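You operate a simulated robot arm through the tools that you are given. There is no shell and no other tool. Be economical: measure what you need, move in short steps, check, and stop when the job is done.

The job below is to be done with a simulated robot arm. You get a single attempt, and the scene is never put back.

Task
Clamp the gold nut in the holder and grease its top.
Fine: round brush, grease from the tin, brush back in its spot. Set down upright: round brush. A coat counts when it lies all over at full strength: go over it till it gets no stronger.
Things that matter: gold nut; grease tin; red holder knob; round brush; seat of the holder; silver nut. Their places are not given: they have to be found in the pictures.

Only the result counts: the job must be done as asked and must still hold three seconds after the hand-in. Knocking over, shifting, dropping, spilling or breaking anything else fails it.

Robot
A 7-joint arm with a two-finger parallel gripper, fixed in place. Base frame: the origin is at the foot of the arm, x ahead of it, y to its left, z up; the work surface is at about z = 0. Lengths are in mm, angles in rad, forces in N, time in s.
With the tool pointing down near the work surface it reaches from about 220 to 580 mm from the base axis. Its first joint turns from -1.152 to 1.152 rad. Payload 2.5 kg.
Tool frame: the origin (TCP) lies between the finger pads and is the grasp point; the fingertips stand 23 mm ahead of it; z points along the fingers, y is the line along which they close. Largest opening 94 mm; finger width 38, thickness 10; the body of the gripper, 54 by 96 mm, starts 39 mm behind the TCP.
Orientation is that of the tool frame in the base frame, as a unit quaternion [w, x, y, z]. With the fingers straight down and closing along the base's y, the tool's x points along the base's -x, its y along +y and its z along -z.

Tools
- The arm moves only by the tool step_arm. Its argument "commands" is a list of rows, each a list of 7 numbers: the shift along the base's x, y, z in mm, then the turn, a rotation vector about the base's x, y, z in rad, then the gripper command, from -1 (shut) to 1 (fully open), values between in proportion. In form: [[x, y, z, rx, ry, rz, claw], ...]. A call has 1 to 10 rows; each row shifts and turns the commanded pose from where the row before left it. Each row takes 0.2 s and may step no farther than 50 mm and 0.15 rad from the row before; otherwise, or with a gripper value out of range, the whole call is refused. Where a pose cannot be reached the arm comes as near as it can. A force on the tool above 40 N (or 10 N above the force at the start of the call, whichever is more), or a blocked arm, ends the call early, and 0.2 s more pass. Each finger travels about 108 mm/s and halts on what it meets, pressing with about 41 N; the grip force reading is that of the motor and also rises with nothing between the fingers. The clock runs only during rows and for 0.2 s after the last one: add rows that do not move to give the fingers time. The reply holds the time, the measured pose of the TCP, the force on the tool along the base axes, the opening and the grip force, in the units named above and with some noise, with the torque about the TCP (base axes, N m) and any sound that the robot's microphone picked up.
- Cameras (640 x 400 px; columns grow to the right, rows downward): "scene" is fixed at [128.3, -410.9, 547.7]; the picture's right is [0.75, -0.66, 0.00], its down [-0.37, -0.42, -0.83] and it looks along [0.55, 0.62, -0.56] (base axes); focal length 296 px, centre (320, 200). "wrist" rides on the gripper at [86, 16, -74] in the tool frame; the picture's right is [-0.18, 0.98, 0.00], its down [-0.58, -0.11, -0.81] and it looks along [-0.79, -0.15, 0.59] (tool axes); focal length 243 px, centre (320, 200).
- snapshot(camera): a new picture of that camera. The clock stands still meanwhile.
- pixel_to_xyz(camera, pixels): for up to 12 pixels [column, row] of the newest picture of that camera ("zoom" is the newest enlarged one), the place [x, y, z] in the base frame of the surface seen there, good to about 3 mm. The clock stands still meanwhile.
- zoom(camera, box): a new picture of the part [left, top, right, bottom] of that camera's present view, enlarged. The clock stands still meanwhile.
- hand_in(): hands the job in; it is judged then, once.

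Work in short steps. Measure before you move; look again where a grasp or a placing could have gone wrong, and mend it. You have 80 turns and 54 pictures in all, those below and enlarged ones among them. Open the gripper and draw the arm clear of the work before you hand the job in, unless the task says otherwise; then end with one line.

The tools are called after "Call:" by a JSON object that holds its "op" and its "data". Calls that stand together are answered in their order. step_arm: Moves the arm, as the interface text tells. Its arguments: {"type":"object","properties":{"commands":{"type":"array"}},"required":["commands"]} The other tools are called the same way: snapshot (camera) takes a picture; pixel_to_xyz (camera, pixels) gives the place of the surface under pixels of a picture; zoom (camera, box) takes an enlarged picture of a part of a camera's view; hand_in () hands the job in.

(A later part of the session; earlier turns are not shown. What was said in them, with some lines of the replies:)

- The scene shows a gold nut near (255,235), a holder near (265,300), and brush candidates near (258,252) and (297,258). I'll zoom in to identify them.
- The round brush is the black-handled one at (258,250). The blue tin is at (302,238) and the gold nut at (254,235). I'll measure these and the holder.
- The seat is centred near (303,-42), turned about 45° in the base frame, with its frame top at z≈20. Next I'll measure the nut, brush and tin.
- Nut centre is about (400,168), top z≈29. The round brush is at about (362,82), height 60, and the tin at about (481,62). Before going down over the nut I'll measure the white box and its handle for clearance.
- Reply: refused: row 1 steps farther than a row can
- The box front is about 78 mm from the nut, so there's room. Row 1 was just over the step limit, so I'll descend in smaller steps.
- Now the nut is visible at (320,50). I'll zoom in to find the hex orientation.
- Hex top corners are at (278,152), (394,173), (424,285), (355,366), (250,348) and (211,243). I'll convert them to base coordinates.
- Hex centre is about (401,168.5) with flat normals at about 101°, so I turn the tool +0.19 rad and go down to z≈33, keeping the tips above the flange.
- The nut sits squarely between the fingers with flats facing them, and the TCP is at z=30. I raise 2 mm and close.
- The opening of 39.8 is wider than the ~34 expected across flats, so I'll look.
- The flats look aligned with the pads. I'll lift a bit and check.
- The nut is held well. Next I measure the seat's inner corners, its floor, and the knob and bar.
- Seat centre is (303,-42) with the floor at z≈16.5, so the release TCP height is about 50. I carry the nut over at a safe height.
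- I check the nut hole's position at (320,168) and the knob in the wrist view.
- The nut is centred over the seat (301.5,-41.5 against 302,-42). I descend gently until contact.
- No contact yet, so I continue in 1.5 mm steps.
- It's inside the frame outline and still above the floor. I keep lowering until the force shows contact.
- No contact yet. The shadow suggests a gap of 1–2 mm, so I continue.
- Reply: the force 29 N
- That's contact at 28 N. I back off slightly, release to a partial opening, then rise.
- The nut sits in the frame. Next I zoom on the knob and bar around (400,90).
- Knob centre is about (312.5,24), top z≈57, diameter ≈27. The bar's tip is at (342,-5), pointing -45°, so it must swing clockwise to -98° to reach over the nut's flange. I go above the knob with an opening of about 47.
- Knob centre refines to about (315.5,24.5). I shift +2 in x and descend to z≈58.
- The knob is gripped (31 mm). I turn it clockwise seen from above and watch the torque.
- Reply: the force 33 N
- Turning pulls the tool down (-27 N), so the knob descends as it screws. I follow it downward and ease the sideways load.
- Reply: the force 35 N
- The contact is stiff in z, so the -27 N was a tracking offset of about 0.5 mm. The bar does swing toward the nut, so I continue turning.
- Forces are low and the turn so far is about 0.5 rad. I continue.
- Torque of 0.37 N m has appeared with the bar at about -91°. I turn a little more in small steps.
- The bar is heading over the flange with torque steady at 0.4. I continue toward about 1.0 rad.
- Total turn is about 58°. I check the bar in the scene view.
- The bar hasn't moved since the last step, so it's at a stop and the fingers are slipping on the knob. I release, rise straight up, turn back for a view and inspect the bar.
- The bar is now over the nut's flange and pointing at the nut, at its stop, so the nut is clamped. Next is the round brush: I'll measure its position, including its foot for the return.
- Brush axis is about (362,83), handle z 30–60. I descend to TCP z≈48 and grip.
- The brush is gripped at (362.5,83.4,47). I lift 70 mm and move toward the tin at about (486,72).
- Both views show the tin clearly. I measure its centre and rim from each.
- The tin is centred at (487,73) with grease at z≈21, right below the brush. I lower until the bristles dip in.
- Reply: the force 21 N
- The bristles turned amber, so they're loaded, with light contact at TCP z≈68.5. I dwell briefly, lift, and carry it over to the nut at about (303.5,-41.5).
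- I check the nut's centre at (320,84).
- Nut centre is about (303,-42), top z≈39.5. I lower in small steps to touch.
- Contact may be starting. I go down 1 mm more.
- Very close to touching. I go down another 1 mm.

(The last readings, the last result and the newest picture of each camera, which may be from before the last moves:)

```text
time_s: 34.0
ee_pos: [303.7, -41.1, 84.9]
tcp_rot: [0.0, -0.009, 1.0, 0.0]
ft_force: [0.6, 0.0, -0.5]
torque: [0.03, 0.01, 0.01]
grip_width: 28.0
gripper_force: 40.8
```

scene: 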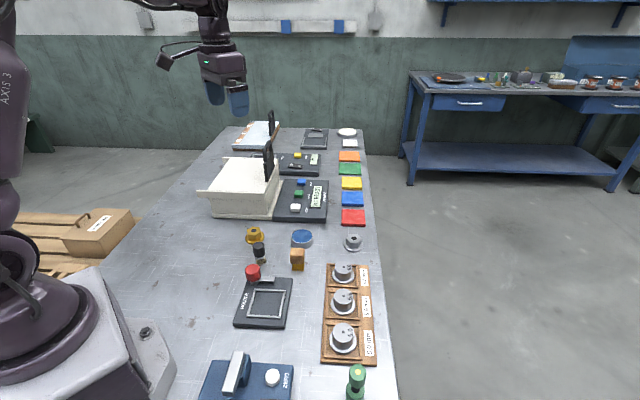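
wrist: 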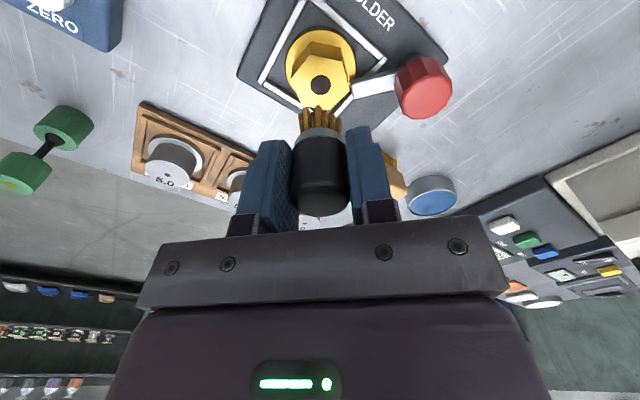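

Call:
{"op": "step_arm", "data": {"commands": [[0, 0, -1, 0, 0, 0, -1], [0, 0, 0, 0, 0, 0, -1]]}}

Call:
{"op": "step_arm", "data": {"commands": [[0, 0, -0.8, 0, 0, 0, -1], [0, 0, 0, 0, 0, 0, -1]]}}

```text
time_s: 34.6
ee_pos: [302.4, -42.3, 84.3]
tcp_rot: [0.0, -0.01, 1.0, 0.0]
ft_force: [-3.9, 2.4, 25.8]
torque: [0.13, 0.21, 0.02]
grip_width: 28.1
gripper_force: 41.0
```

```text
time_s: 35.2
ee_pos: [303.8, -41.2, 84.0]
tcp_rot: [0.0, -0.01, 1.0, 0.0]
ft_force: [-3.2, -1.1, 29.7]
torque: [-0.01, 0.13, -0.02]
grip_width: 28.1
gripper_force: 41.1
```

Firm contact at 30 N. I ease 1 mm and sweep a ring of about 9 mm over the top.

Call:
{"op": "step_arm", "data": {"commands": [[0, 0, 1, 0, 0, 0, -1], [9, 0, 0, 0, 0, 0, -1], [-4, 8, 0, 0, 0, 0, -1], [-10, 0, 0, 0, 0, 0, -1], [-4, -8, 0, 0, 0, 0, -1], [4, -8, 0, 0, 0, 0, -1], [10, 0, 0, 0, 0, 0, -1], [4, 8, 0, 0, 0, 0, -1], [-9, 0, 0, 0, 0, 0, -1]]}}

Call:
{"op": "zoom", "data": {"camera": "scene", "box": [244, 270, 308, 310]}}

```text
time_s: 37.2
ee_pos: [303.1, -41.5, 84.6]
tcp_rot: [0.0, -0.01, 1.0, -0.001]
ft_force: [-0.2, 0.1, -0.6]
torque: [0.03, 0.01, -0.04]
grip_width: 28.0
gripper_force: 41.1
```

```text
10.00 times, centred on (276, 290) of scene
```

zoom: 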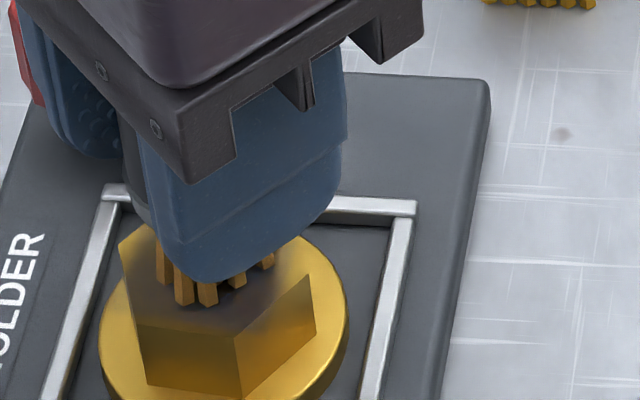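

A dark coat is building on the top. Contact is light, so I press 0.6 mm lower and sweep wider.

Call:
{"op": "step_arm", "data": {"commands": [[0, 0, -0.7, 0, 0, 0, -1], [6, 0, 0, 0, 0, 0, -1], [6, 0, 0, 0, 0, 0, -1], [-6, 10, 0, 0, 0, 0, -1], [-11, 1, 0, 0, 0, 0, -1], [-6, -11, 0, 0, 0, 0, -1], [5, -10, 0, 0, 0, 0, -1], [11, -1, 0, 0, 0, 0, -1], [6, 11, 0, 0, 0, 0, -1], [-11, 0, 0, 0, 0, 0, -1]]}}

Call:
{"op": "step_arm", "data": {"commands": [[0, 5, 0, 0, 0, 0, -1], [-5, -5, 0, 0, 0, 0, -1], [5, -5, 0, 0, 0, 0, -1], [5, 5, 0, 0, 0, 0, -1], [-5, 0, 0, 0, 0, 0, -1], [0, 0, 60, 0, 0, 0, -1]]}}

```text
time_s: 39.4
ee_pos: [304.4, -40.8, 84.5]
tcp_rot: [0.0, -0.01, 1.0, 0.0]
ft_force: [0.1, 1.0, 1.5]
torque: [0.04, -0.05, -0.03]
grip_width: 28.1
gripper_force: 40.7
```

```text
refused: row 6 steps farther than a row can; nothing moved
```

I lift to inspect the coat.

Call:
{"op": "step_arm", "data": {"commands": [[0, 0, 40, 0, 0, 0, -1], [20, 0, 20, 0, 0, 0, -1], [20, 0, 0, 0, 0, 0, -1]]}}

Call:
{"op": "zoom", "data": {"camera": "wrist", "box": [260, 0, 380, 100]}}

```text
time_s: 40.2
ee_pos: [342.8, -40.4, 142.9]
tcp_rot: [-0.001, -0.009, 1.0, 0.0]
ft_force: [-0.4, -0.9, -0.6]
torque: [-0.01, 0.0, 0.03]
grip_width: 28.1
gripper_force: 41.6
```

```text
4.00 times, centred on (320, 50) of wrist
```

zoom: 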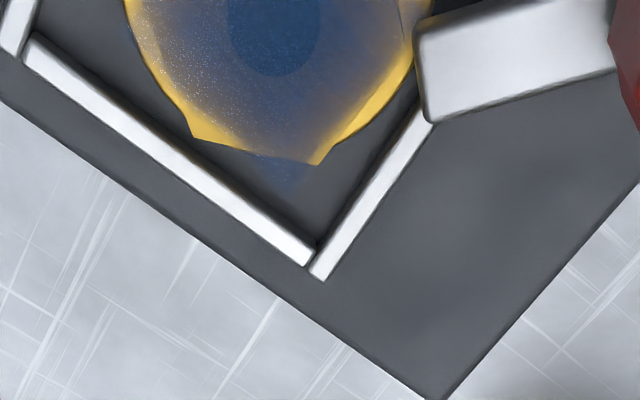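

The coat is blue in the middle and thinner toward the edges. I look from the scene camera too.

Call:
{"op": "zoom", "data": {"camera": "scene", "box": [252, 280, 300, 312]}}

```text
12.50 times, centred on (276, 296) of scene
```

zoom: 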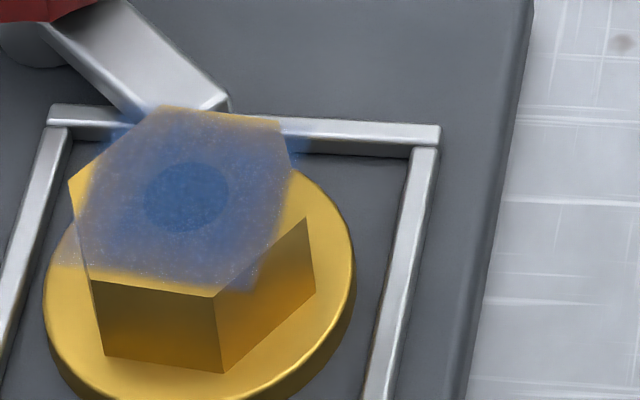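

The coat lies on the top plane but is translucent and thin at the corners. I go back down and sweep toward each hex corner at 14 mm radius.

Call:
{"op": "step_arm", "data": {"commands": [[-20, 0, 0, 0, 0, 0, -1], [-20, 0, -30, 0, 0, 0, -1], [0, 0, -30.5, 0, 0, 0, -1], [13.7, 2.7, 0, 0, 0, 0, -1], [-9.1, 10.5, 0, 0, 0, 0, -1], [-13.8, -2.6, 0, 0, 0, 0, -1], [-4.5, -13.3, 0, 0, 0, 0, -1], [9.1, -10.5, 0, 0, 0, 0, -1], [13.8, 2.6, 0, 0, 0, 0, -1], [4.5, 13.3, 0, 0, 0, 0, -1]]}}

Call:
{"op": "step_arm", "data": {"commands": [[-6.8, -1.3, 0, 0, 0, 0, -1], [-4.5, 5.2, 0, 0, 0, 0, -1], [-7, -1.3, 0, 0, 0, 0, -1], [-2.3, -6.6, 0, 0, 0, 0, -1], [4.6, -5.2, 0, 0, 0, 0, -1], [6.9, 1.3, 0, 0, 0, 0, -1], [-4.6, 5.2, 0, 0, 0, 0, -1], [0, 0, 0, 0, 0, 0, -1]]}}

```text
time_s: 42.4
ee_pos: [317.7, -40.2, 83.6]
tcp_rot: [0.0, -0.009, 1.0, 0.0]
ft_force: [-1.2, -2.0, 4.5]
torque: [-0.15, 0.02, -0.04]
grip_width: 28.0
gripper_force: 41.1
```

```text
time_s: 44.2
ee_pos: [303.4, -41.4, 84.0]
tcp_rot: [-0.001, -0.01, 1.0, -0.001]
ft_force: [0.2, 0.3, 0.0]
torque: [0.01, -0.03, 0.0]
grip_width: 27.9
gripper_force: 40.5
```

Contact was light but present. I lift, head toward the tin for a second dip, and view the coat on the way.

Call:
{"op": "step_arm", "data": {"commands": [[0, 0, 43, 0, 0, 0, -1], [8.5, 14.5, 0, 0, 0, 0, -1], [35, 20, 0, 0, 0, 0, -1], [35, 20, 0, 0, 0, 0, -1], [35, 20, 0, 0, 0, 0, -1], [35, 20, 0, 0, 0, 0, -1], [35, 20, 0, 0, 0, 0, -1], [0, 0, 0, 0, 0, 0, -1]]}}

Call:
{"op": "zoom", "data": {"camera": "scene", "box": [252, 280, 300, 312]}}

Call:
{"op": "zoom", "data": {"camera": "scene", "box": [270, 190, 350, 260]}}

```text
time_s: 46.0
ee_pos: [487.0, 72.1, 124.4]
tcp_rot: [-0.001, -0.009, 1.0, 0.0]
ft_force: [0.9, -0.3, -0.2]
torque: [0.04, 0.0, -0.02]
grip_width: 28.1
gripper_force: 41.4
```

```text
12.50 times, centred on (276, 296) of scene
```

zoom: 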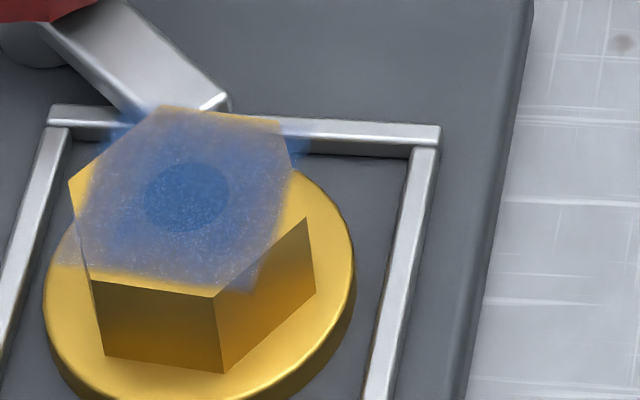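

```text
5.71 times, centred on (310, 225) of scene
```

zoom: 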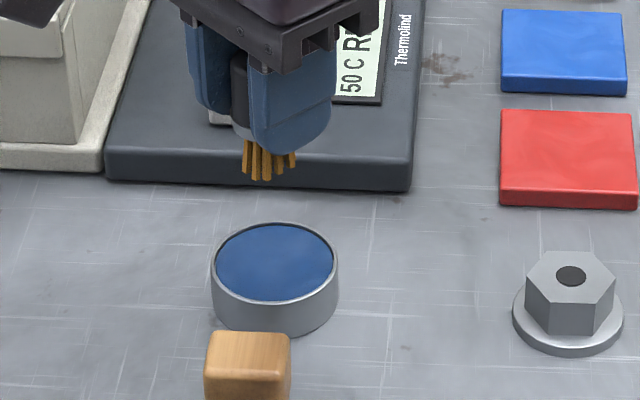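

The coat's extent is unchanged and its strength rose only slightly. I re-dip here: down about 59 mm, dwelling in the grease.

Call:
{"op": "step_arm", "data": {"commands": [[0, 0.5, -40, 0, 0, 0, -1], [0, 0, -15, 0, 0, 0, -1], [0, 0, -4, 0, 0, 0, -1], [0, 0, -0.5, 0, 0, 0, -1], [0, 0, 0, 0, 0, 0, -1]]}}

Call:
{"op": "step_arm", "data": {"commands": [[0, 0, 0.5, 0, 0, 0, -1], [0, 0, 19, 0, 0, 0, -1], [0, 0, 40, 0, 0, 0, -1], [-35, -20, 0, 0, 0, 0, -1], [-35, -20, 0, 0, 0, 0, -1], [-35, -20, 0, 0, 0, 0, -1], [-35, -20, 0, 0, 0, 0, -1], [-35, -20, 0, 0, 0, 0, -1], [-8.5, -15, 0, 0, 0, 0, -1], [0, 0, -20, 0, 0, 0, -1]]}}

```text
time_s: 47.2
ee_pos: [487.1, 73.9, 67.1]
tcp_rot: [0.002, -0.009, 1.0, 0.0]
ft_force: [-3.9, 0.0, 19.0]
torque: [-0.11, 0.12, 0.04]
grip_width: 28.0
gripper_force: 41.1
```

```text
time_s: 49.4
ee_pos: [305.3, -43.1, 106.9]
tcp_rot: [0.0, -0.009, 1.0, 0.0]
ft_force: [0.0, 0.0, 0.1]
torque: [0.03, 0.01, 0.0]
grip_width: 28.4
gripper_force: 40.9
```

Reloaded. I descend to a slightly firmer contact and sweep all over.

Call:
{"op": "step_arm", "data": {"commands": [[0, 0, -20, 0, 0, 0, -1], [0, 0, -3.5, 0, 0, 0, -1], [0, 0, 0, 0, 0, 0, -1]]}}

Call:
{"op": "step_arm", "data": {"commands": [[13.7, 2.7, 0, 0, 0, 0, -1], [-9.1, 10.5, 0, 0, 0, 0, -1], [-13.8, -2.6, 0, 0, 0, 0, -1], [-4.5, -13.3, 0, 0, 0, 0, -1], [9.1, -10.5, 0, 0, 0, 0, -1], [13.8, 2.6, 0, 0, 0, 0, -1], [4.5, 13.3, 0, 0, 0, 0, -1], [-13.7, -2.7, 0, 0, 0, 0, -1]]}}

Call:
{"op": "step_arm", "data": {"commands": [[7, 1.3, 0, 0, 0, 0, -1], [-4.6, 5.2, 0, 0, 0, 0, -1], [-7, -1.3, 0, 0, 0, 0, -1], [-2.3, -6.6, 0, 0, 0, 0, -1], [4.6, -5.2, 0, 0, 0, 0, -1], [6.9, 1.3, 0, 0, 0, 0, -1], [-4.6, 5.3, 0, 0, 0, 0, -1], [0, 0, 0, 0, 0, 0, -1]]}}

```text
time_s: 50.2
ee_pos: [304.4, -42.8, 83.6]
tcp_rot: [0.0, -0.01, 1.0, 0.0]
ft_force: [-2.0, 1.2, 7.4]
torque: [-0.02, 0.04, -0.02]
grip_width: 28.1
gripper_force: 41.0
```

```text
time_s: 52.0
ee_pos: [303.2, -41.6, 83.8]
tcp_rot: [0.002, -0.01, 1.0, 0.001]
ft_force: [3.2, -0.1, 8.1]
torque: [-0.07, -0.19, 0.01]
grip_width: 27.9
gripper_force: 41.1
```

```text
time_s: 53.8
ee_pos: [304.8, -41.7, 81.2]
tcp_rot: [0.0, -0.01, 1.0, 0.0]
ft_force: [1.2, -0.3, 3.9]
torque: [-0.04, -0.08, -0.01]
grip_width: 28.4
gripper_force: 40.6
```

Contact was good throughout (4–8 N). I lift and look.

Call:
{"op": "step_arm", "data": {"commands": [[0, 0, 43, 0, 0, 0, -1], [30, 20, 0, 0, 0, 0, -1], [30, 20, 0, 0, 0, 0, -1], [0, 0, 0, 0, 0, 0, -1]]}}

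Call:
{"op": "zoom", "data": {"camera": "scene", "box": [252, 280, 300, 312]}}

```text
time_s: 54.8
ee_pos: [365.5, -1.3, 125.5]
tcp_rot: [0.0, -0.009, 1.0, 0.0]
ft_force: [0.1, 0.2, -0.7]
torque: [0.02, 0.0, -0.01]
grip_width: 28.1
gripper_force: 41.3
```

```text
12.50 times, centred on (276, 296) of scene
```

zoom: 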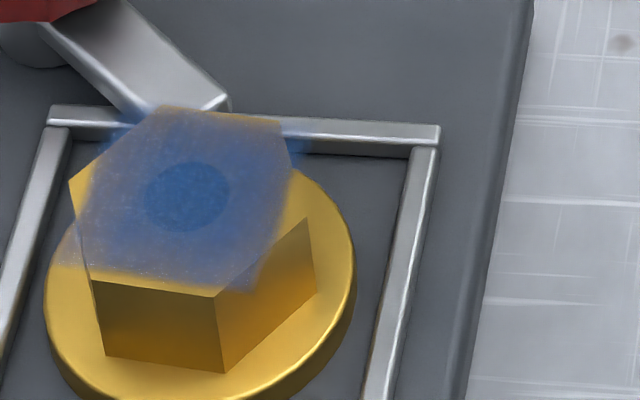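

The coat is smoother now, and its extent matches the top plane. I make another full pass to check it gets no stronger.

Call:
{"op": "step_arm", "data": {"commands": [[-30, -20, 0, 0, 0, 0, -1], [-30, -20, 0, 0, 0, 0, -1], [0, 0, -40, 0, 0, 0, -1], [0, 0, -3.3, 0, 0, 0, -1], [12, 12, 0, 0, 0, 0, -1], [-12, 0, 0, 0, 0, 0, -1], [-12, 0, 0, 0, 0, 0, -1], [0, -6, 0, 0, 0, 0, -1], [12, 0, 0, 0, 0, 0, -1], [12, 0, 0, 0, 0, 0, -1]]}}

Call:
{"op": "step_arm", "data": {"commands": [[0, -6, 0, 0, 0, 0, -1], [-12, 0, 0, 0, 0, 0, -1], [-12, 0, 0, 0, 0, 0, -1], [0, -6, 0, 0, 0, 0, -1], [12, 0, 0, 0, 0, 0, -1], [12, 0, 0, 0, 0, 0, -1], [0, -6, 0, 0, 0, 0, -1], [-12, 0, 0, 0, 0, 0, -1], [-12, 0, 0, 0, 0, 0, -1], [12, 12, 0, 0, 0, 0, -1]]}}

Call:
{"op": "step_arm", "data": {"commands": [[0, 0, 43.3, 0, 0, 0, -1], [30, 20, 0, 0, 0, 0, -1], [30, 20, 0, 0, 0, 0, -1], [0, 0, 0, 0, 0, 0, -1]]}}

Call:
{"op": "zoom", "data": {"camera": "scene", "box": [252, 280, 300, 312]}}

```text
time_s: 57.0
ee_pos: [315.8, -35.6, 81.7]
tcp_rot: [-0.001, -0.01, 1.0, 0.001]
ft_force: [0.5, -0.7, -1.1]
torque: [-0.03, -0.02, 0.0]
grip_width: 28.1
gripper_force: 41.2
```

```text
time_s: 59.2
ee_pos: [300.6, -42.9, 80.7]
tcp_rot: [-0.002, -0.009, 1.0, 0.0]
ft_force: [-6.2, -7.3, 24.4]
torque: [-0.24, 0.19, 0.01]
grip_width: 27.7
gripper_force: 41.3
```

```text
time_s: 60.2
ee_pos: [363.4, -1.2, 124.3]
tcp_rot: [-0.001, -0.01, 1.0, 0.0]
ft_force: [-1.4, -0.1, 0.0]
torque: [0.0, 0.0, 0.01]
grip_width: 28.0
gripper_force: 41.1
```

```text
12.50 times, centred on (276, 296) of scene
```

zoom: 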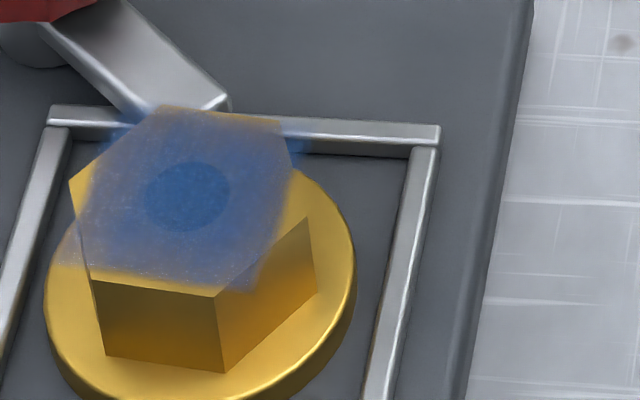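

The coat looks much the same. I get a closer wrist view from above the nut.

Call:
{"op": "step_arm", "data": {"commands": [[-30, -20, 10, 0, 0, 0, -1], [-22, -20, 10, 0, 0, 0, -1], [0, 0, 0, 0, 0, 0, -1]]}}

Call:
{"op": "zoom", "data": {"camera": "wrist", "box": [260, 20, 380, 130]}}

```text
time_s: 61.0
ee_pos: [308.8, -41.8, 143.8]
tcp_rot: [0.0, -0.01, 1.0, 0.001]
ft_force: [-0.1, -0.3, -0.3]
torque: [0.0, 0.01, 0.01]
grip_width: 27.8
gripper_force: 41.0
```

```text
3.64 times, centred on (320, 75) of wrist
```

zoom: 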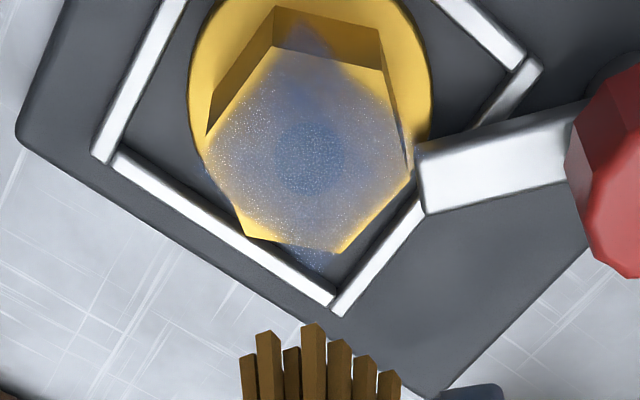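

The coat is even but translucent, with yellow at the rim. I do another dip followed by a dense, firm double sweep and compare.

Call:
{"op": "step_arm", "data": {"commands": [[35, 23, 0, 0, 0, 0, -1], [35, 23, 0, 0, 0, 0, -1], [35, 23, 0, 0, 0, 0, -1], [35, 23, 0, 0, 0, 0, -1], [35.5, 23, 0, 0, 0, 0, -1], [0, 0, -40, 0, 0, 0, -1], [0, 0, -30, 0, 0, 0, -1], [0, 0, -6, 0, 0, 0, -1], [0, 0, -3, 0, 0, 0, -1], [0, 0, 0, 0, 0, 0, -1]]}}

Call:
{"op": "step_arm", "data": {"commands": [[0, 0, 19, 0, 0, 0, -1], [0, 0, 40, 0, 0, 0, -1], [-35, -20, 0, 0, 0, 0, -1], [-35, -20, 0, 0, 0, 0, -1], [-35, -20, 0, 0, 0, 0, -1], [-35, -20, 0, 0, 0, 0, -1], [-35, -20, 0, 0, 0, 0, -1], [-8.5, -15, 0, 0, 0, 0, -1], [0, 0, -30, 0, 0, 0, -1], [0, 0, -13, 0, 0, 0, -1]]}}

```text
time_s: 63.2
ee_pos: [487.1, 72.5, 65.8]
tcp_rot: [0.0, -0.009, 1.0, 0.0]
ft_force: [-0.5, 0.3, -1.2]
torque: [0.01, 0.02, 0.03]
grip_width: 28.2
gripper_force: 41.1
```

```text
time_s: 65.4
ee_pos: [303.9, -42.0, 83.0]
tcp_rot: [0.0, -0.01, 1.0, 0.0]
ft_force: [-0.2, -0.7, -0.2]
torque: [0.02, -0.01, 0.01]
grip_width: 28.4
gripper_force: 40.8
```

The dip showed no contact force, so the brush has slid up about 1–2 mm in the grip. I repeat the dip 1–3 mm deeper.

Call:
{"op": "step_arm", "data": {"commands": [[0, 0, 43, 0, 0, 0, -1], [8.5, 15, 0, 0, 0, 0, -1], [35, 20, 0, 0, 0, 0, -1], [35, 20, 0, 0, 0, 0, -1], [35, 20, 0, 0, 0, 0, -1], [35, 20, 0, 0, 0, 0, -1], [35, 20, 0, 0, 0, 0, -1], [0, 0, -40, 0, 0, 0, -1], [0, 0, -17, 0, 0, 0, -1], [0, 0, -2, 0, 0, 0, -1]]}}

Call:
{"op": "step_arm", "data": {"commands": [[0, 0, -1, 0, 0, 0, -1], [0, 0, 0, 0, 0, 0, -1]]}}

Call:
{"op": "step_arm", "data": {"commands": [[0, 0, -1, 0, 0, 0, -1], [0, 0, 0, 0, 0, 0, -1]]}}

```text
time_s: 67.6
ee_pos: [486.3, 72.9, 66.7]
tcp_rot: [0.0, -0.01, 1.0, 0.0]
ft_force: [0.4, 0.6, -0.4]
torque: [0.0, 0.0, 0.01]
grip_width: 28.1
gripper_force: 40.8
```

```text
time_s: 68.2
ee_pos: [487.2, 73.8, 65.9]
tcp_rot: [0.0, -0.009, 1.0, 0.0]
ft_force: [0.2, -0.2, -0.4]
torque: [-0.01, -0.04, -0.02]
grip_width: 28.4
gripper_force: 40.9
```

```text
time_s: 68.8
ee_pos: [487.9, 74.5, 64.7]
tcp_rot: [0.001, -0.01, 1.0, -0.001]
ft_force: [-4.4, 0.0, 10.8]
torque: [0.07, 0.06, 0.04]
grip_width: 28.2
gripper_force: 40.9
```

Contact at 10.8 N. I carry it over the nut and lower to z≈81.

Call:
{"op": "step_arm", "data": {"commands": [[0, 0, 20, 0, 0, 0, -1], [0, 0, 40, 0, 0, 0, -1], [-35, -20, 0, 0, 0, 0, -1], [-35, -20, 0, 0, 0, 0, -1], [-35, -20, 0, 0, 0, 0, -1], [-35, -20, 0, 0, 0, 0, -1], [-35, -20, 0, 0, 0, 0, -1], [-8.5, -15, 0, 0, 0, 0, -1], [0, 0, -30, 0, 0, 0, -1], [0, 0, -12.8, 0, 0, 0, -1]]}}

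Call:
{"op": "step_arm", "data": {"commands": [[0, 0, -0.7, 0, 0, 0, -1], [0, 0, 0, 0, 0, 0, -1]]}}

```text
time_s: 71.0
ee_pos: [303.4, -40.7, 81.5]
tcp_rot: [0.0, -0.009, 1.0, 0.0]
ft_force: [-3.5, -0.3, 11.0]
torque: [0.07, 0.13, 0.01]
grip_width: 28.1
gripper_force: 40.5
```

```text
time_s: 71.6
ee_pos: [304.1, -40.6, 81.2]
tcp_rot: [0.001, -0.01, 1.0, 0.0]
ft_force: [-5.7, 0.7, 29.1]
torque: [0.06, 0.13, 0.02]
grip_width: 28.4
gripper_force: 40.9
```

Contact at 29 N. I ease 0.4 mm and do the dense sweep.

Call:
{"op": "step_arm", "data": {"commands": [[0, 0, 0.4, 0, 0, 0, -1], [7, 1.3, 0, 0, 0, 0, -1], [6.7, 1.4, 0, 0, 0, 0, -1], [-9.1, 10.5, 0, 0, 0, 0, -1], [-13.8, -2.6, 0, 0, 0, 0, -1], [-4.5, -13.3, 0, 0, 0, 0, -1], [9.1, -10.5, 0, 0, 0, 0, -1], [13.8, 2.6, 0, 0, 0, 0, -1], [4.5, 13.3, 0, 0, 0, 0, -1], [-6.7, -1.4, 0, 0, 0, 0, -1]]}}

Call:
{"op": "step_arm", "data": {"commands": [[-4.6, 5.2, 0, 0, 0, 0, -1], [-7, -1.3, 0, 0, 0, 0, -1], [-2.3, -6.6, 0, 0, 0, 0, -1], [4.6, -5.2, 0, 0, 0, 0, -1], [6.9, 1.3, 0, 0, 0, 0, -1], [-4.6, 5.3, 0, 0, 0, 0, -1], [12, 9, 0, 0, 0, 0, -1], [-12, 3, 0, 0, 0, 0, -1], [-12, -3, 0, 0, 0, 0, -1], [0, -9, 0, 0, 0, 0, -1]]}}

Call:
{"op": "step_arm", "data": {"commands": [[12, 0, 0, 0, 0, 0, -1], [12, 0, 0, 0, 0, 0, -1], [0, -9, 0, 0, 0, 0, -1], [-12, -3, 0, 0, 0, 0, -1], [-12, 3, 0, 0, 0, 0, -1], [12, 9, 0, 0, 0, 0, -1], [0, 0, 43, 0, 0, 0, -1], [30, 20, 0, 0, 0, 0, -1], [30, 20, 0, 0, 0, 0, -1], [0, 0, 0, 0, 0, 0, -1]]}}

Call:
{"op": "zoom", "data": {"camera": "scene", "box": [252, 280, 300, 312]}}

```text
time_s: 73.8
ee_pos: [312.0, -39.8, 80.6]
tcp_rot: [0.002, -0.01, 1.0, 0.001]
ft_force: [4.3, -0.4, 12.4]
torque: [0.11, -0.24, -0.02]
grip_width: 28.0
gripper_force: 40.2
```

```text
time_s: 76.0
ee_pos: [290.1, -42.1, 82.2]
tcp_rot: [0.0, -0.009, 1.0, 0.0]
ft_force: [-0.6, -0.2, -0.9]
torque: [-0.02, 0.0, 0.0]
grip_width: 28.1
gripper_force: 40.8
```

```text
time_s: 78.2
ee_pos: [362.9, -3.3, 124.9]
tcp_rot: [0.0, -0.01, 1.0, 0.0]
ft_force: [0.5, -0.8, -1.5]
torque: [0.0, 0.0, 0.02]
grip_width: 28.0
gripper_force: 41.2
```

```text
12.50 times, centred on (276, 296) of scene
```

zoom: 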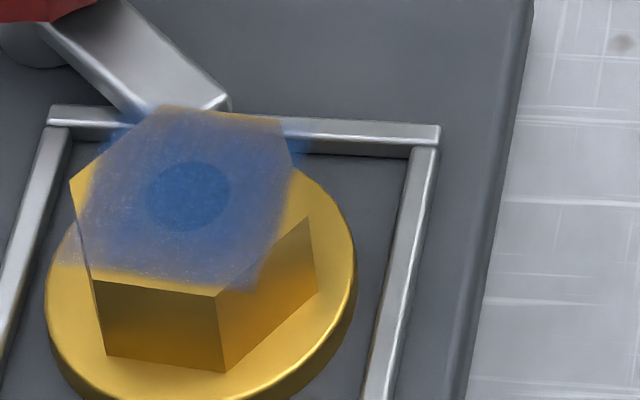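

The coat is unchanged from the pass before, so it's near saturation. I make one last firmer pass on the -x/-y side, where contact was lightest and some speckle shows.

Call:
{"op": "step_arm", "data": {"commands": [[-30, -20, 0, 0, 0, 0, -1], [-30, -20, 0, 0, 0, 0, -1], [-8, -2, -40, 0, 0, 0, -1], [0, 0, -3.5, 0, 0, 0, -1], [0, 0, -0.5, 0, 0, 0, -1], [0, 0, 0, 0, 0, 0, -1]]}}

Call:
{"op": "step_arm", "data": {"commands": [[-5, 0, 0, 0, 0, 0, -1], [0, 6, 0, 0, 0, 0, -1], [5, 5, 0, 0, 0, 0, -1], [0, -8, 0, 0, 0, 0, -1], [0, -8, 0, 0, 0, 0, -1], [-4, 0, 0, 0, 0, 0, -1], [7, -6, 0, 0, 0, 0, -1], [7, -1, 0, 0, 0, 0, -1], [6, 2, 0, 0, 0, 0, -1], [-8, 6, 0, 0, 0, 0, -1]]}}

Call:
{"op": "step_arm", "data": {"commands": [[0, 6, 0, 0, 0, 0, -1], [10, 2, 0, 0, 0, 0, -1], [-4, 9, 0, 0, 0, 0, -1], [-8, -5, 0, 0, 0, 0, -1], [2, -6, 0, 0, 0, 0, -1]]}}

```text
time_s: 79.6
ee_pos: [296.6, -45.3, 79.3]
tcp_rot: [0.0, -0.009, 1.0, 0.0]
ft_force: [-7.2, -4.8, 29.2]
torque: [-0.1, 0.18, 0.01]
grip_width: 27.9
gripper_force: 41.2
```

```text
time_s: 81.8
ee_pos: [303.9, -47.4, 79.2]
tcp_rot: [0.0, -0.009, 1.0, 0.0]
ft_force: [-0.4, 0.0, -0.5]
torque: [-0.03, 0.01, -0.03]
grip_width: 27.9
gripper_force: 41.1
```

```text
time_s: 83.0
ee_pos: [304.3, -42.3, 80.5]
tcp_rot: [0.0, -0.009, 1.0, 0.001]
ft_force: [0.2, -0.3, -0.4]
torque: [-0.01, -0.02, 0.01]
grip_width: 28.0
gripper_force: 41.0
```

I lift to the same viewpoint as before for a like-for-like wrist comparison.

Call:
{"op": "step_arm", "data": {"commands": [[0, 0, 40, 0, 0, 0, -1], [8, 0, 25, 0, 0, 0, -1], [0, 0, 0, 0, 0, 0, -1]]}}

Call:
{"op": "zoom", "data": {"camera": "wrist", "box": [260, 20, 380, 130]}}

```text
time_s: 83.8
ee_pos: [312.0, -43.7, 145.5]
tcp_rot: [0.001, -0.009, 1.0, 0.001]
ft_force: [-0.6, 0.6, 0.1]
torque: [-0.02, -0.01, 0.0]
grip_width: 28.4
gripper_force: 41.3
```

```text
3.64 times, centred on (320, 75) of wrist
```

zoom: 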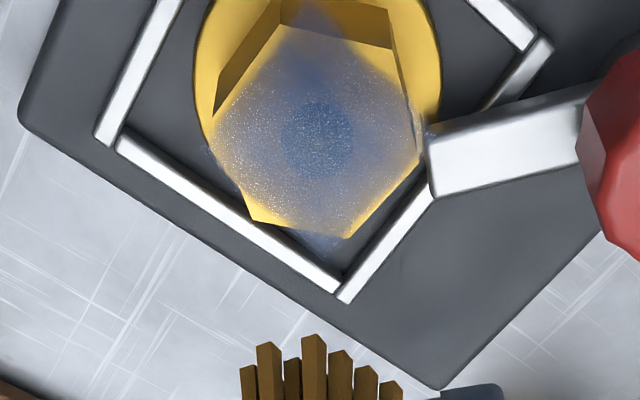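

The strength is unchanged, so the coat is saturated. I return the brush to its spot at (362.3,83.3).

Call:
{"op": "step_arm", "data": {"commands": [[12.9, 31.2, 0, 0, 0, 0, -1], [12.9, 31.2, 0, 0, 0, 0, -1], [12.9, 31.2, 0, 0, 0, 0, -1], [12.8, 31.4, 0, 0, 0, 0, -1], [0, 0, 0, 0, 0, 0, -1], [0, 0, -40, 0, 0, 0, -1], [0, 0, -40, 0, 0, 0, -1], [0, 0, -15, 0, 0, 0, -1], [0, 0, 0, 0, 0, 0, -1]]}}

Call:
{"op": "step_arm", "data": {"commands": [[0, 0, -2, 0, 0, 0, -1], [0, 0, 0, 0, 0, 0, -1]]}}

Call:
{"op": "step_arm", "data": {"commands": [[0, 0, -1.5, 0, 0, 0, -1], [0, 0, 0, 0, 0, 0, -1]]}}

```text
time_s: 85.8
ee_pos: [365.7, 84.0, 49.2]
tcp_rot: [0.0, -0.009, 1.0, 0.0]
ft_force: [-0.7, -0.3, -1.2]
torque: [0.0, 0.01, 0.0]
grip_width: 28.1
gripper_force: 40.8
```

```text
time_s: 86.4
ee_pos: [364.3, 84.7, 47.6]
tcp_rot: [0.0, -0.01, 1.0, 0.0]
ft_force: [-0.5, -0.3, -1.5]
torque: [0.03, 0.03, 0.0]
grip_width: 27.8
gripper_force: 41.3
```

```text
time_s: 87.0
ee_pos: [364.1, 83.2, 45.9]
tcp_rot: [0.0, -0.009, 1.0, 0.0]
ft_force: [-0.7, -1.0, -0.5]
torque: [0.02, 0.02, 0.01]
grip_width: 28.3
gripper_force: 41.0
```

Slightly high in x, so I shift -1.5 and keep lowering until contact.

Call:
{"op": "step_arm", "data": {"commands": [[-1.5, 0, -1, 0, 0, 0, -1], [0, 0, 0, 0, 0, 0, -1]]}}

Call:
{"op": "step_arm", "data": {"commands": [[0, 0, -1, 0, 0, 0, -1], [0, 0, 0, 0, 0, 0, -1]]}}

Call:
{"op": "zoom", "data": {"camera": "scene", "box": [230, 225, 294, 275]}}

```text
time_s: 87.6
ee_pos: [361.3, 84.0, 45.2]
tcp_rot: [0.0, -0.011, 1.0, -0.001]
ft_force: [-0.3, -0.3, -0.1]
torque: [0.02, -0.02, -0.01]
grip_width: 27.8
gripper_force: 41.2
```

```text
time_s: 88.2
ee_pos: [361.6, 83.1, 45.0]
tcp_rot: [0.0, -0.01, 1.0, -0.001]
ft_force: [-0.6, -0.2, 0.0]
torque: [0.03, -0.02, 0.0]
grip_width: 28.0
gripper_force: 41.3
```

```text
8.00 times, centred on (262, 250) of scene
```

zoom: 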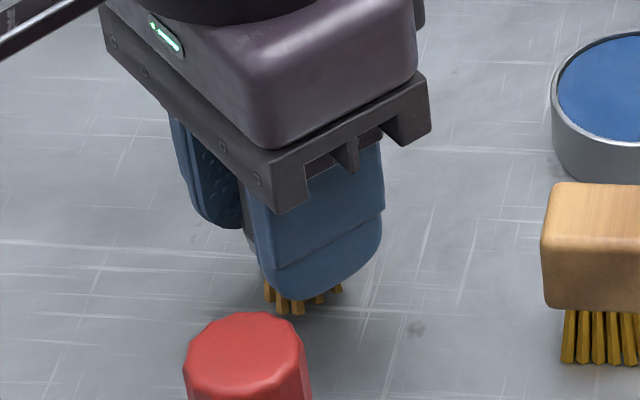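

Close to the table. I continue down in 1 mm steps.

Call:
{"op": "step_arm", "data": {"commands": [[0, 0, -1, 0, 0, 0, -1], [0, 0, 0, 0, 0, 0, -1]]}}

Call:
{"op": "step_arm", "data": {"commands": [[0, 0, -1, 0, 0, 0, -1], [0, 0, 0, 0, 0, 0, -1]]}}

```text
time_s: 88.8
ee_pos: [361.7, 84.0, 44.2]
tcp_rot: [0.0, -0.01, 1.0, -0.001]
ft_force: [-0.4, 0.6, -0.6]
torque: [-0.03, 0.0, 0.0]
grip_width: 28.1
gripper_force: 41.1
```

```text
time_s: 89.4
ee_pos: [360.8, 83.9, 43.0]
tcp_rot: [0.0, -0.009, 1.0, 0.0]
ft_force: [-0.6, -1.0, -0.7]
torque: [0.02, 0.01, -0.03]
grip_width: 28.0
gripper_force: 40.8
```

Call:
{"op": "step_arm", "data": {"commands": [[0, 0, -1, 0, 0, 0, -1], [0, 0, 0, 0, 0, 0, -1]]}}

Call:
{"op": "zoom", "data": {"camera": "wrist", "box": [250, 80, 390, 230]}}

```text
time_s: 90.0
ee_pos: [362.2, 82.9, 41.9]
tcp_rot: [0.0, -0.01, 1.0, -0.001]
ft_force: [-0.1, -0.2, -1.4]
torque: [-0.02, 0.01, 0.02]
grip_width: 28.2
gripper_force: 40.6
```

```text
2.67 times, centred on (320, 155) of wrist
```

zoom: 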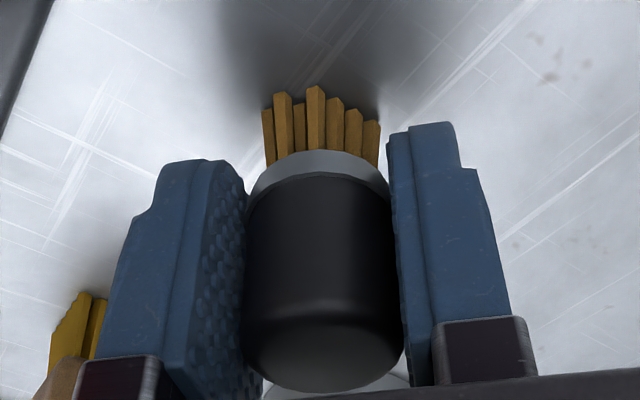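

Still no contact and the finger tips are well clear, so I continue down.

Call:
{"op": "step_arm", "data": {"commands": [[0, 0, -1, 0, 0, 0, -1], [0, 0, 0, 0, 0, 0, -1]]}}

Call:
{"op": "step_arm", "data": {"commands": [[0, 0, -0.7, 0, 0, 0, -1], [0, 0, 0, 0, 0, 0, -1]]}}

```text
time_s: 90.6
ee_pos: [361.8, 83.2, 41.1]
tcp_rot: [0.0, -0.011, 1.0, 0.001]
ft_force: [0.7, 0.0, 3.0]
torque: [0.01, 0.0, -0.03]
grip_width: 28.4
gripper_force: 41.0
```

```text
time_s: 91.2
ee_pos: [362.4, 83.7, 40.7]
tcp_rot: [0.001, -0.01, 1.0, 0.0]
ft_force: [-3.5, -2.7, 20.6]
torque: [0.0, -0.01, 0.01]
grip_width: 27.9
gripper_force: 41.3
```

Contact on the table at 20 N. I ease 0.5 mm, open gently, rise, then look.

Call:
{"op": "step_arm", "data": {"commands": [[0, 0, 0.5, 0, 0, 0, -1], [0, 0, 0, 0, 0, 0, -0.2], [0, 0, 0, 0, 0, 0, 0.1], [0, 0, 0, 0, 0, 0, 0.1], [0, 0, 30, 0, 0, 0, 0.1], [0, 0, 40, 0, 0, 0, 0.1], [0, 0, 45, 0, 0, 0, 0.1], [0, 45, 20, 0, 0, 0, 0.1], [0, 0, 0, 0, 0, 0, 0.1]]}}

Call:
{"op": "zoom", "data": {"camera": "scene", "box": [220, 225, 340, 325]}}

```text
time_s: 93.2
ee_pos: [361.5, 128.0, 176.7]
tcp_rot: [0.0, -0.01, 1.0, 0.0]
ft_force: [0.4, -0.4, -0.4]
torque: [-0.02, -0.01, 0.01]
grip_width: 51.7
gripper_force: 0.0
```

```text
4.00 times, centred on (280, 275) of scene
```

zoom: 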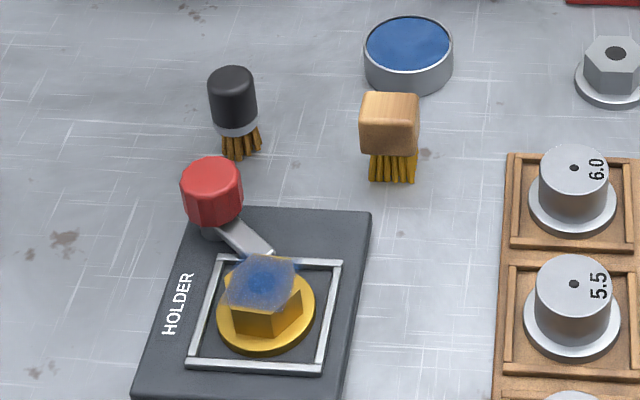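

The round brush stands upright back at its spot, the nut is clamped and greased, everything else is undisturbed, and the arm is clear with the gripper open. I hand in.

Call:
{"op": "hand_in", "data": {}}

```text
The job is handed in.
```

The gold nut is clamped in the holder with its top greased, and the round brush stands upright back in its spot; I handed in once two further passes made the coat look no stronger, though it still looked translucent and thinner at the hex edges.
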